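You operate a simulated robot arm through the tools that you are given. There is no shell and no other tool. Be economical: measure what you need, move in short steps, check, and stop when the job is done.

The job below is to be done with a simulated robot arm. You get a single attempt, and the scene is never put back.

JOB
Fetch the metal block from the top of the low platform and set it on the black gasket there.
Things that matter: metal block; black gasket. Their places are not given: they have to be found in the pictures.

It is judged by the outcome, as a careful person would: the job done as asked, and still so three seconds after it is handed in. It fails if anything else is knocked over, pushed out of place, dropped, spilled or broken.

ROBOT AND FRAMES
A 6-joint arm with a two-finger parallel gripper, fixed in place. Base frame: the origin is at the foot of the arm, x ahead of it, y to its left, z up; the work surface is at about z = 500. Lengths are in mm, angles in degrees, forces in N, time in s.
With the tool pointing down near the work surface it reaches from about 100 to 600 mm from the base axis. Its first joint turns from -66.0 to 66.0 degrees. Payload 2.9 kg.
Tool frame: the origin (TCP) lies between the finger pads and is the grasp point; the fingertips stand 30 mm ahead of it; z points along the fingers, y is the line along which they close. Largest opening 110 mm; finger width 20, thickness 10; the body of the gripper, 48 by 112 mm, starts 55 mm behind the TCP.
Orientation is told as [roll, pitch, yaw] about the base's x, y, z axes, in that order, counted from this pose: with the fingers straight down and closing along the base's y, the tool's x points along the base's -x, its y along +y and its z along -z.

CONTROLS
- The arm moves only by the tool send_rows. Its argument "series" is a list that holds one entry, the list of rows, each a list of 5 numbers: the shift along the base's x, y, z in m, then the turn about the base's z in degrees, then the opening, from 0 (shut) to 1 (fully open). In form: [[[tx, ty, tz, twist, hand], ...]]. A call has 1 to 10 rows; each row is the pose to reach, as a shift and turn from the pose commanded when the call began. Each row takes 0.2 s and may step no farther than 50 mm and 8.6 degrees from the row before; otherwise, or with a gripper value out of range, the whole call is refused. Where a pose cannot be reached the arm comes as near as it can. A force on the tool above 40 N (or 10 N above the force at the start of the call, whichever is more), or a blocked arm, ends the call early, and 0.2 s more pass. Each finger travels about 108 mm/s and halts on what it meets, pressing with about 45 N; the grip force reading is that of the motor and also rises with nothing between the fingers. The clock runs only during rows and for 0.2 s after the last one: add rows that repeat a pose to give the fingers time. It gives the time, the measured TCP pose, the force on the tool (base axes), the opening and the grip force at its end, in the units of the frame above (readings bear some noise).
- Cameras (640 x 400 px; columns grow to the right, rows downward): "scene" is fixed at [67.1, 439.2, 1362.4]; the picture's right is [-0.79, -0.61, 0.00], its down [-0.46, 0.60, -0.65] and it looks along [0.40, -0.52, -0.76] (base axes); focal length 314 px, centre (320, 200). "wrist" rides on the gripper at [-36, 0, -57] in the tool frame; the picture's right is [0.00, -1.00, 0.00], its down [0.97, 0.00, -0.24] and it looks along [0.24, 0.00, 0.97] (tool axes); focal length 218 px, centre (320, 200).
- grab_frame(camera): a new picture of that camera. No time passes.
- locate(camera, pixels): for up to 12 pixels [column, row] of the newest picture of that camera ("zoom" is the newest enlarged one), the place [x, y, z] in the base frame of the surface seen there, good to about 2 mm. No time passes.
- enlarge(camera, box): a new picture of the part [left, top, right, bottom] of that camera's present view, enlarged. No time passes.
- close_job(): hands the job in; it is judged then, once.

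Go step by step. Measure first, check grasps and placings, and put right what went wrong. The budget is 60 turns and 26 pictures, counting those below and the enlarged ones. Unless the task says otherwise, let go and move clear before handing in, and close with one line.

The tools are called after "Request:" as name(argument=value, ...) on one line, values as JSON. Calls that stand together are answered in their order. send_rows: Moves the arm, as the interface text tells. Its arguments: {"type":"object","properties":{"series":{"type":"array","items":{"type":"array","items":{"type":"array","items":{"type":"number"}}}}},"required":["series"]} The other tools are called the same way: grab_frame (camera) takes a picture; locate (camera, pixels) gives the place of the surface under pixels of a picture; enlarge (camera, box) takes an enlarged picture of a part of a camera's view; close_job () hands the job in.

At the start:

```text
time_s: 0.0
tool_pos: [333.8, -348.4, 823.0]
tool_rot: [0.0, -0.1, 0.0]
force: [-0.4, 1.0, -0.2]
opening: 109.9
gripper_force: 0.0
```

scene: 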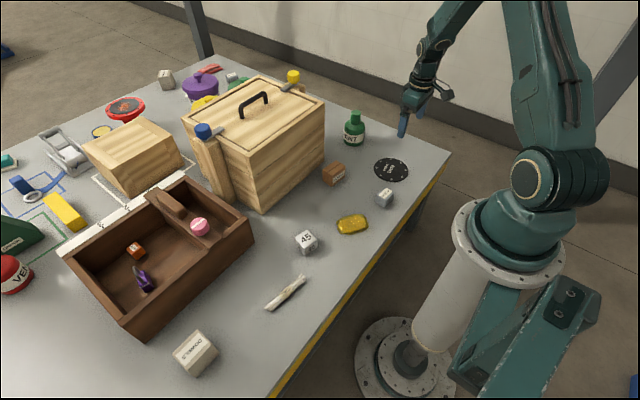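
wrist: 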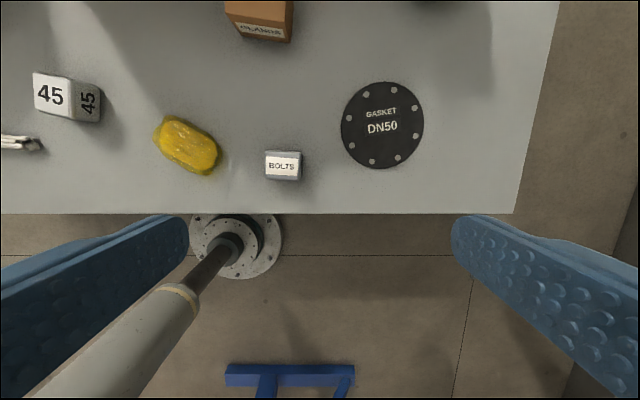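

The gasket shows at scene (391,169) and wrist (382,125). The metal block and the low platform aren't clear yet, so I'll enlarge parts of the scene.

Request:
enlarge(camera="scene", box=[0, 60, 240, 210])

Request:
enlarge(camera="scene", box=[240, 100, 460, 260])

Request:
locate(camera="scene", pixels=[[391, 169], [385, 197], [384, 192], [332, 172], [352, 224], [307, 242], [132, 145], [253, 90], [165, 78], [230, 75], [420, 160], [355, 130]])

```text
2.67 times, centred on (120, 135) of scene
```

zoom: 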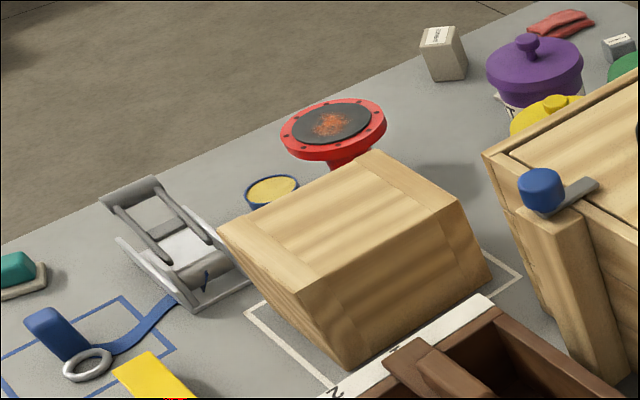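

```text
2.50 times, centred on (350, 180) of scene
```

zoom: 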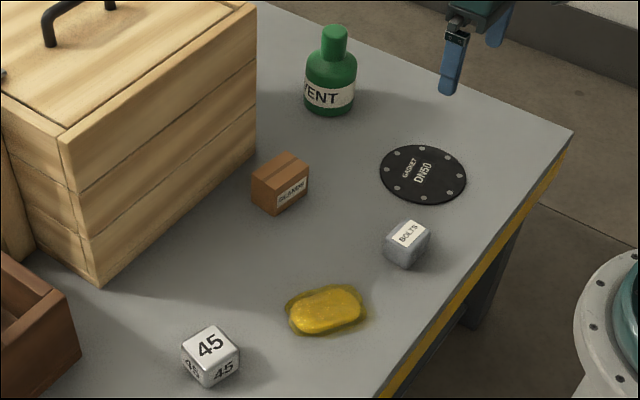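

```text
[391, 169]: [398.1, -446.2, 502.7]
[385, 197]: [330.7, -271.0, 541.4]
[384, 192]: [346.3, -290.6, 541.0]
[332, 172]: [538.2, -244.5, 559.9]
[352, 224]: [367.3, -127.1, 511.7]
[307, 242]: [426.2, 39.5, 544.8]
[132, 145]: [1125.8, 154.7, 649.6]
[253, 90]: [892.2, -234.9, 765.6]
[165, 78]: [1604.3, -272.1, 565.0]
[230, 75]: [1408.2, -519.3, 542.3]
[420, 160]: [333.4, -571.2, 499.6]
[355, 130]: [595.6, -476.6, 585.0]
```

The gasket is at about (398,-446). The "45" cube is at about (426,40) and the BOLTS box at about (338,-280). I still need to tell which one is the metal block and where the low platform is.

Request:
enlarge(camera="scene", box=[240, 200, 400, 300])

Request:
enlarge(camera="wrist", box=[0, 40, 320, 240])

Request:
enlarge(camera="scene", box=[0, 180, 320, 400])

```text
4.00 times, centred on (320, 250) of scene
```

zoom: 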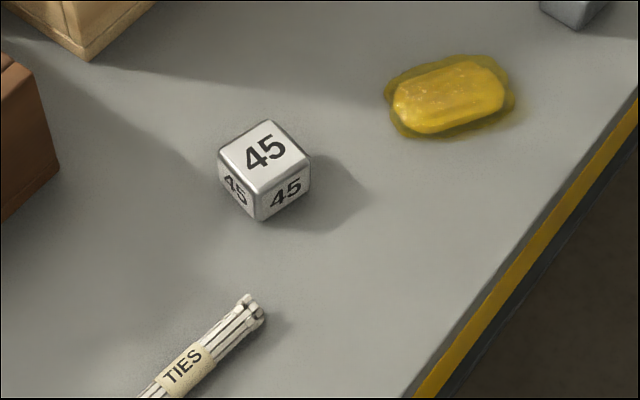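

```text
2.00 times, centred on (160, 140) of wrist
```

zoom: 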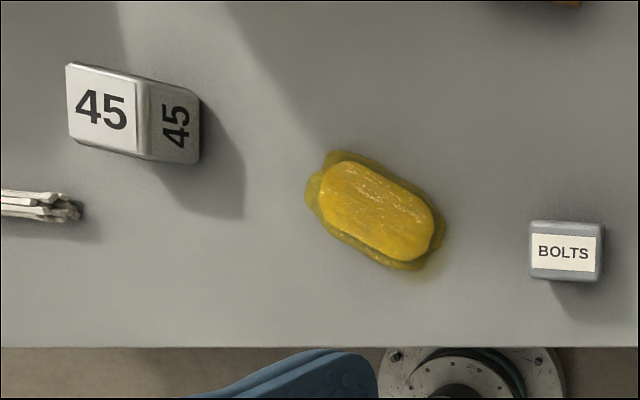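

```text
1.82 times, centred on (160, 290) of scene
```

zoom: 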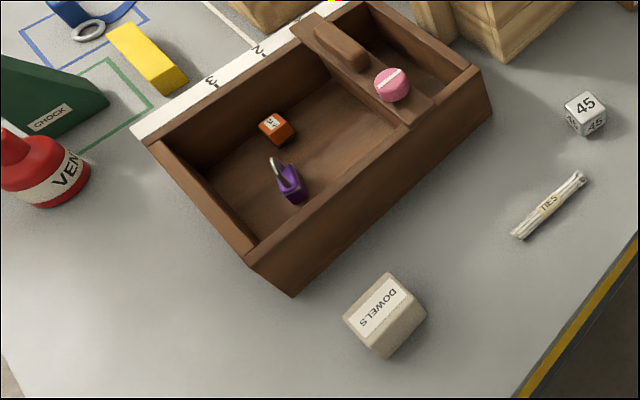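

The "45" cube has metallic edges and a steel look, and it sits on the bench alongside the gasket. There is no other platform in sight, so the bench is the low platform and this cube is the metal block. Next I'll measure its corners and the gasket rim.

Request:
locate(camera="scene", pixels=[[296, 239], [307.5, 231.5], [316.5, 239.5], [304.5, 246.5], [306, 239], [305, 254], [296, 247], [316, 247], [375, 167], [408, 172], [392, 158], [389, 181]])

Request:
locate(camera="wrist", pixels=[[382, 125], [343, 125], [422, 125], [382, 84], [382, 167], [36, 75], [68, 80], [68, 117], [36, 112], [50, 95], [98, 95], [283, 165]])

```text
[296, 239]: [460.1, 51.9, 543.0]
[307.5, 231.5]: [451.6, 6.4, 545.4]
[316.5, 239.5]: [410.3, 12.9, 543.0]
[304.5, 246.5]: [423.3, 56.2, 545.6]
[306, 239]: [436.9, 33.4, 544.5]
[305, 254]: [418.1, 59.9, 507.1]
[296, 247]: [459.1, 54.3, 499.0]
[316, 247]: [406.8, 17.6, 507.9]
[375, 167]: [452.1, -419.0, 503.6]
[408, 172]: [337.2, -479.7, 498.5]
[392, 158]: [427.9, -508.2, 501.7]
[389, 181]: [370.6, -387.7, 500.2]
```

```text
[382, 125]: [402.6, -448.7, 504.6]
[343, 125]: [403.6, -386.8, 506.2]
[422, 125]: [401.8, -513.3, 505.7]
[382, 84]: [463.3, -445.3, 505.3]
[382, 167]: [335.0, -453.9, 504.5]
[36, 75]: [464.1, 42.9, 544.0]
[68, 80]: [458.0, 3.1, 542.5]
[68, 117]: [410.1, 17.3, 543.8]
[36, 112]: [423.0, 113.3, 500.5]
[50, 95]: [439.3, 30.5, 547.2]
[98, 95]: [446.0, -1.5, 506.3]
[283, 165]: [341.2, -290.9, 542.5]
```

The cube centre is about (436,32), with 45 mm sides, a top at z≈545 and a turn of about -10°. The gasket centre is about (400,-448), z≈504. I'll check how close the neighbours are (tray corner, big box, ties) before moving.

Request:
locate(camera="scene", pixels=[[254, 238], [252, 218], [263, 210], [262, 155], [325, 100], [324, 165], [303, 277], [268, 307], [345, 172], [352, 145], [356, 113], [338, 182]])

Request:
send_rows(series=[[[0.01, 0.045, 0, -1.5, 1], [0.02, 0.09, 0, -3, 1], [0.03, 0.135, 0, -4.5, 1], [0.04, 0.18, 0, -6, 1], [0.05, 0.225, 0, -7.5, 1], [0.06, 0.27, 0, -9, 1], [0.075, 0.315, 0, -10, 1], [0.09, 0.355, 0, -10, 1], [0.102, 0.38, 0, -10, 1], [0.102, 0.38, -0.04, -10, 1]]])

```text
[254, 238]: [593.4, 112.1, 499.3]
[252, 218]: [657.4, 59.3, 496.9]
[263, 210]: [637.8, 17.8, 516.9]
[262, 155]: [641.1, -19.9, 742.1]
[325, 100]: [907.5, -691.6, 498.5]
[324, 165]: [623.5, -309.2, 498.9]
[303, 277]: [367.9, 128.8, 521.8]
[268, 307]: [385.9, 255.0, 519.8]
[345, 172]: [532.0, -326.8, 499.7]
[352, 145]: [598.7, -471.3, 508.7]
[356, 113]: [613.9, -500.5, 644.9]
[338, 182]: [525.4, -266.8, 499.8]
```

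```text
time_s: 2.2
tool_pos: [436.2, 34.4, 777.2]
tool_rot: [0.0, 0.0, -10.0]
force: [-0.3, 0.9, -0.1]
opening: 110.0
gripper_force: 0.0
```

I've reached above the cube at z 777, and the neighbours are clear. A wrist picture will check alignment.

Request:
grab_frame(camera="wrist")

```text
18 pictures are left
```

wrist: 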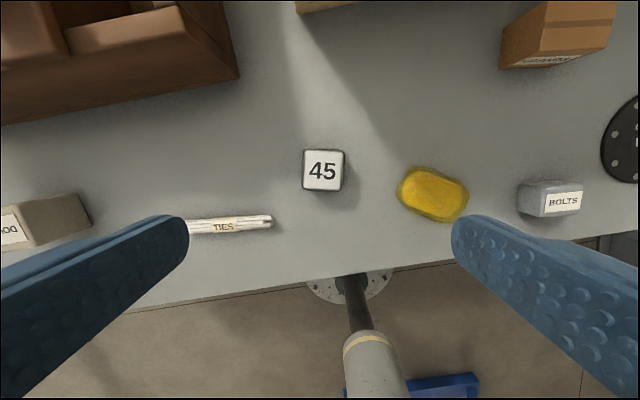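

The cube is centred near (323,170) and looks square to the fingers. I'll measure its top corners from here.

Request:
locate(camera="wrist", pixels=[[305, 153], [341, 152], [342, 187], [305, 187], [322, 170], [402, 190], [272, 222]])

```text
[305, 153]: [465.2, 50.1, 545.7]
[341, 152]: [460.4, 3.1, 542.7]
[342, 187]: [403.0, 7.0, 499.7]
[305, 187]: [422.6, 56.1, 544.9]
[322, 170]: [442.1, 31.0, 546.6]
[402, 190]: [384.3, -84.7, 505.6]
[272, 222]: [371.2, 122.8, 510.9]
```

The centre comes out at about (439,31). I'll shift slightly and descend to TCP z≈537.

Request:
send_rows(series=[[[0.003, -0.003, -0.045, 1, 1], [0.003, -0.003, -0.09, 1, 1], [0.003, -0.003, -0.135, 1, 1], [0.003, -0.003, -0.175, 1, 1], [0.003, -0.003, -0.205, 1, 1], [0.003, -0.003, -0.225, 1, 1], [0.003, -0.003, -0.24, 1, 1], [0.003, -0.003, -0.24, 1, 1]]])

Request:
grab_frame(camera="wrist")

```text
time_s: 4.0
tool_pos: [438.7, 28.6, 541.3]
tool_rot: [0.0, 0.0, -9.1]
force: [-0.1, 0.3, 0.5]
opening: 110.1
gripper_force: 0.0
```

```text
17 pictures are left
```

wrist: 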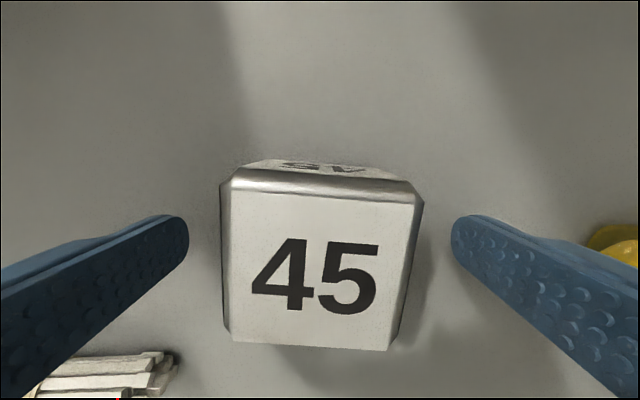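

Metallic bevels confirm this is the metal block. It's turned about 4° relative to the fingers (top edge (232,178) to (415,190)), so I'll turn -4°, lower 2 mm and close.

Request:
send_rows(series=[[[0, 0.001, -0.003, -4, 1], [0, 0.001, -0.003, -4, 0.6], [0, 0.001, -0.003, -4, 0.45], [0, 0.001, -0.003, -4, 0.3], [0, 0.001, -0.003, -4, 0.2], [0, 0.001, -0.003, -4, 0.2], [0, 0.001, -0.003, -4, 0.2]]])

```text
time_s: 5.6
tool_pos: [438.4, 31.1, 538.4]
tool_rot: [0.0, 0.1, -12.9]
force: [-0.9, -1.0, -0.5]
opening: 55.9
gripper_force: 44.4
```

The fingers stopped at 55.9 mm with 44 N, so they hold something. I'll lift and check.

Request:
send_rows(series=[[[0, 0, 0.01, 0, 0.2], [0, 0, 0.03, 0, 0.2], [0, 0, 0.06, 0, 0.2], [0, 0, 0.1, 0, 0.2], [0, 0, 0.14, 0, 0.2], [0, 0, 0.16, 0, 0.2]]])

Request:
grab_frame(camera="wrist")

Request:
grab_frame(camera="scene")

```text
time_s: 7.0
tool_pos: [439.7, 29.1, 698.4]
tool_rot: [0.0, 0.0, -13.0]
force: [-0.3, -0.3, -3.7]
opening: 55.7
gripper_force: 44.8
```

```text
16 pictures are left
```

wrist: 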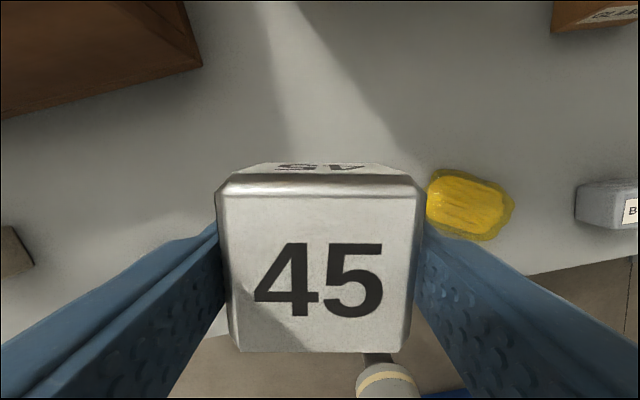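

```text
15 pictures are left
```

scene: 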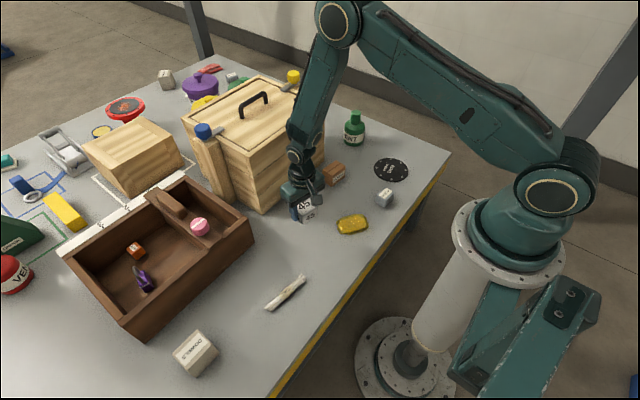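

The block is held square. Now I'll carry it at z≈700 toward (400,-448).

Request:
send_rows(series=[[[-0.004, -0.048, 0, 1.3, 0.2], [-0.008, -0.096, 0, 2.6, 0.2], [-0.012, -0.144, 0, 3.9, 0.2], [-0.016, -0.192, 0, 5.2, 0.2], [-0.02, -0.24, 0, 6.5, 0.2], [-0.024, -0.288, 0, 7.8, 0.2], [-0.028, -0.336, 0, 9.1, 0.2], [-0.032, -0.384, 0, 10.4, 0.2], [-0.036, -0.432, 0, 11.7, 0.2], [-0.039, -0.477, 0, 13, 0.2]]])

Request:
grab_frame(camera="wrist")

Request:
grab_frame(camera="scene")

```text
time_s: 9.2
tool_pos: [399.4, -446.9, 698.0]
tool_rot: [0.0, 0.0, 0.1]
force: [0.7, -0.1, -3.4]
opening: 55.7
gripper_force: 44.9
```

```text
14 pictures are left
```

wrist: 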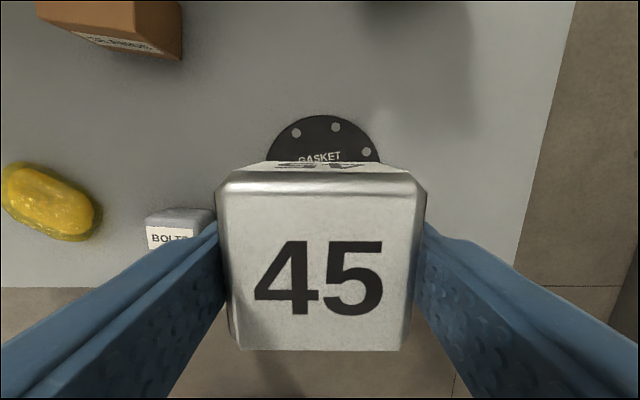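

```text
13 pictures are left
```

scene: 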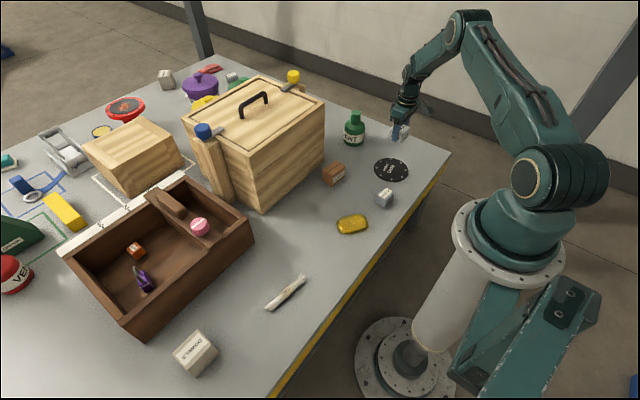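

The TCP is over the gasket centre, and the BOLTS box is well outside the finger sweep. I'll lower to just above it.

Request:
send_rows(series=[[[0, -0.001, -0.04, 0, 0.2], [0, -0.001, -0.08, 0, 0.2], [0, -0.001, -0.115, 0, 0.2], [0, -0.001, -0.135, 0, 0.2], [0, -0.001, -0.145, 0, 0.2], [0, -0.001, -0.145, 0, 0.2]]])

Request:
enlarge(camera="scene", box=[320, 110, 460, 210])

```text
time_s: 10.6
tool_pos: [400.7, -447.2, 553.9]
tool_rot: [0.0, -0.1, 0.1]
force: [-0.5, 0.3, -3.4]
opening: 55.7
gripper_force: 44.8
```

```text
4.00 times, centred on (390, 160) of scene
```

zoom: 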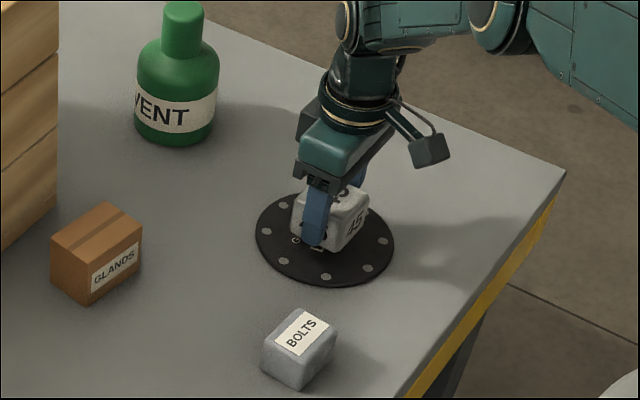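

The block hovers about 12 mm above the gasket centre. I'll lower in small steps until the force shows contact.

Request:
send_rows(series=[[[0, 0, -0.004, 0, 0.2], [0, 0, -0.007, 0, 0.2], [0, 0, -0.009, 0, 0.2], [0, 0, -0.01, 0, 0.2], [0, 0, -0.01, 0, 0.2]]])

```text
time_s: 11.8
tool_pos: [401.0, -447.6, 544.1]
tool_rot: [0.0, 0.0, 0.0]
force: [-0.6, 0.6, -0.6]
opening: 55.6
gripper_force: 44.6
```

The weight reading fell from -3.4 to -0.6 N, so it's just touching. I'll go down another 1 mm to confirm.

Request:
send_rows(series=[[[0, 0, -0.001, 0, 0.2], [0, 0, -0.001, 0, 0.2]]])

```text
time_s: 12.4
tool_pos: [401.0, -447.9, 543.8]
tool_rot: [0.0, -0.2, 0.1]
force: [-3.0, 6.6, 17.7]
opening: 55.7
gripper_force: 45.3
```

It's in firm contact (17.7 N upward). I'll back off the 1 mm, open, and rise.

Request:
send_rows(series=[[[0, 0, 0.001, 0, 0.2], [0, 0, 0.001, 0, 0.6], [0, 0, 0.001, 0, 0.8], [0, 0, 0.001, 0, 0.8], [0, 0, 0.001, 0, 0.8], [0, 0, 0.02, 0, 0.8], [0, 0, 0.06, 0, 0.8], [0, 0, 0.1, 0, 0.8], [0, 0, 0.15, 0, 0.8], [0, 0, 0.2, 0, 0.8]]])

Request:
grab_frame(camera="wrist")

Request:
grab_frame(camera="scene")

```text
time_s: 14.6
tool_pos: [399.5, -447.2, 743.2]
tool_rot: [0.1, -0.1, 0.0]
force: [-0.1, -0.3, 0.3]
opening: 88.1
gripper_force: 0.1
```

```text
11 pictures are left
```

wrist: 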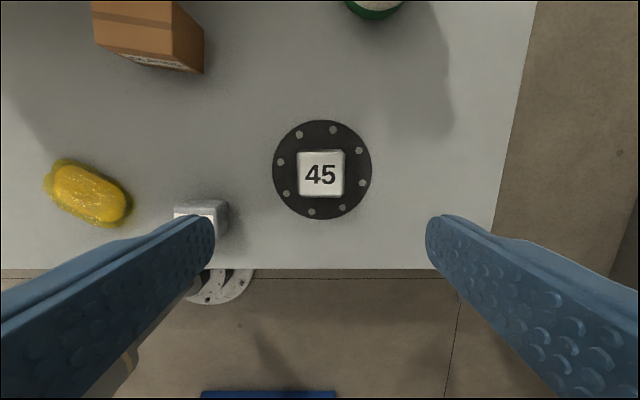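

```text
10 pictures are left
```

scene: 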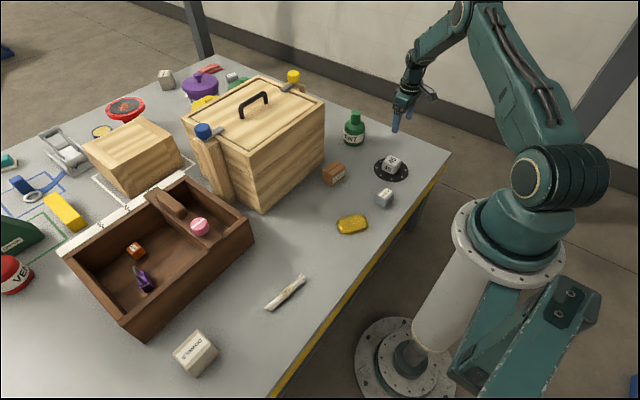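

The block sits centred on the gasket (wrist (320,173)), released, with the gripper clear and everything else unmoved. I'm handing in now.

Request:
close_job()

```text
The job is handed in.
```

The metal block (marked "45") now sits centred on the black gasket, and nothing else was moved; I saw no separate low platform in the pictures, so I took the bench top to be it.
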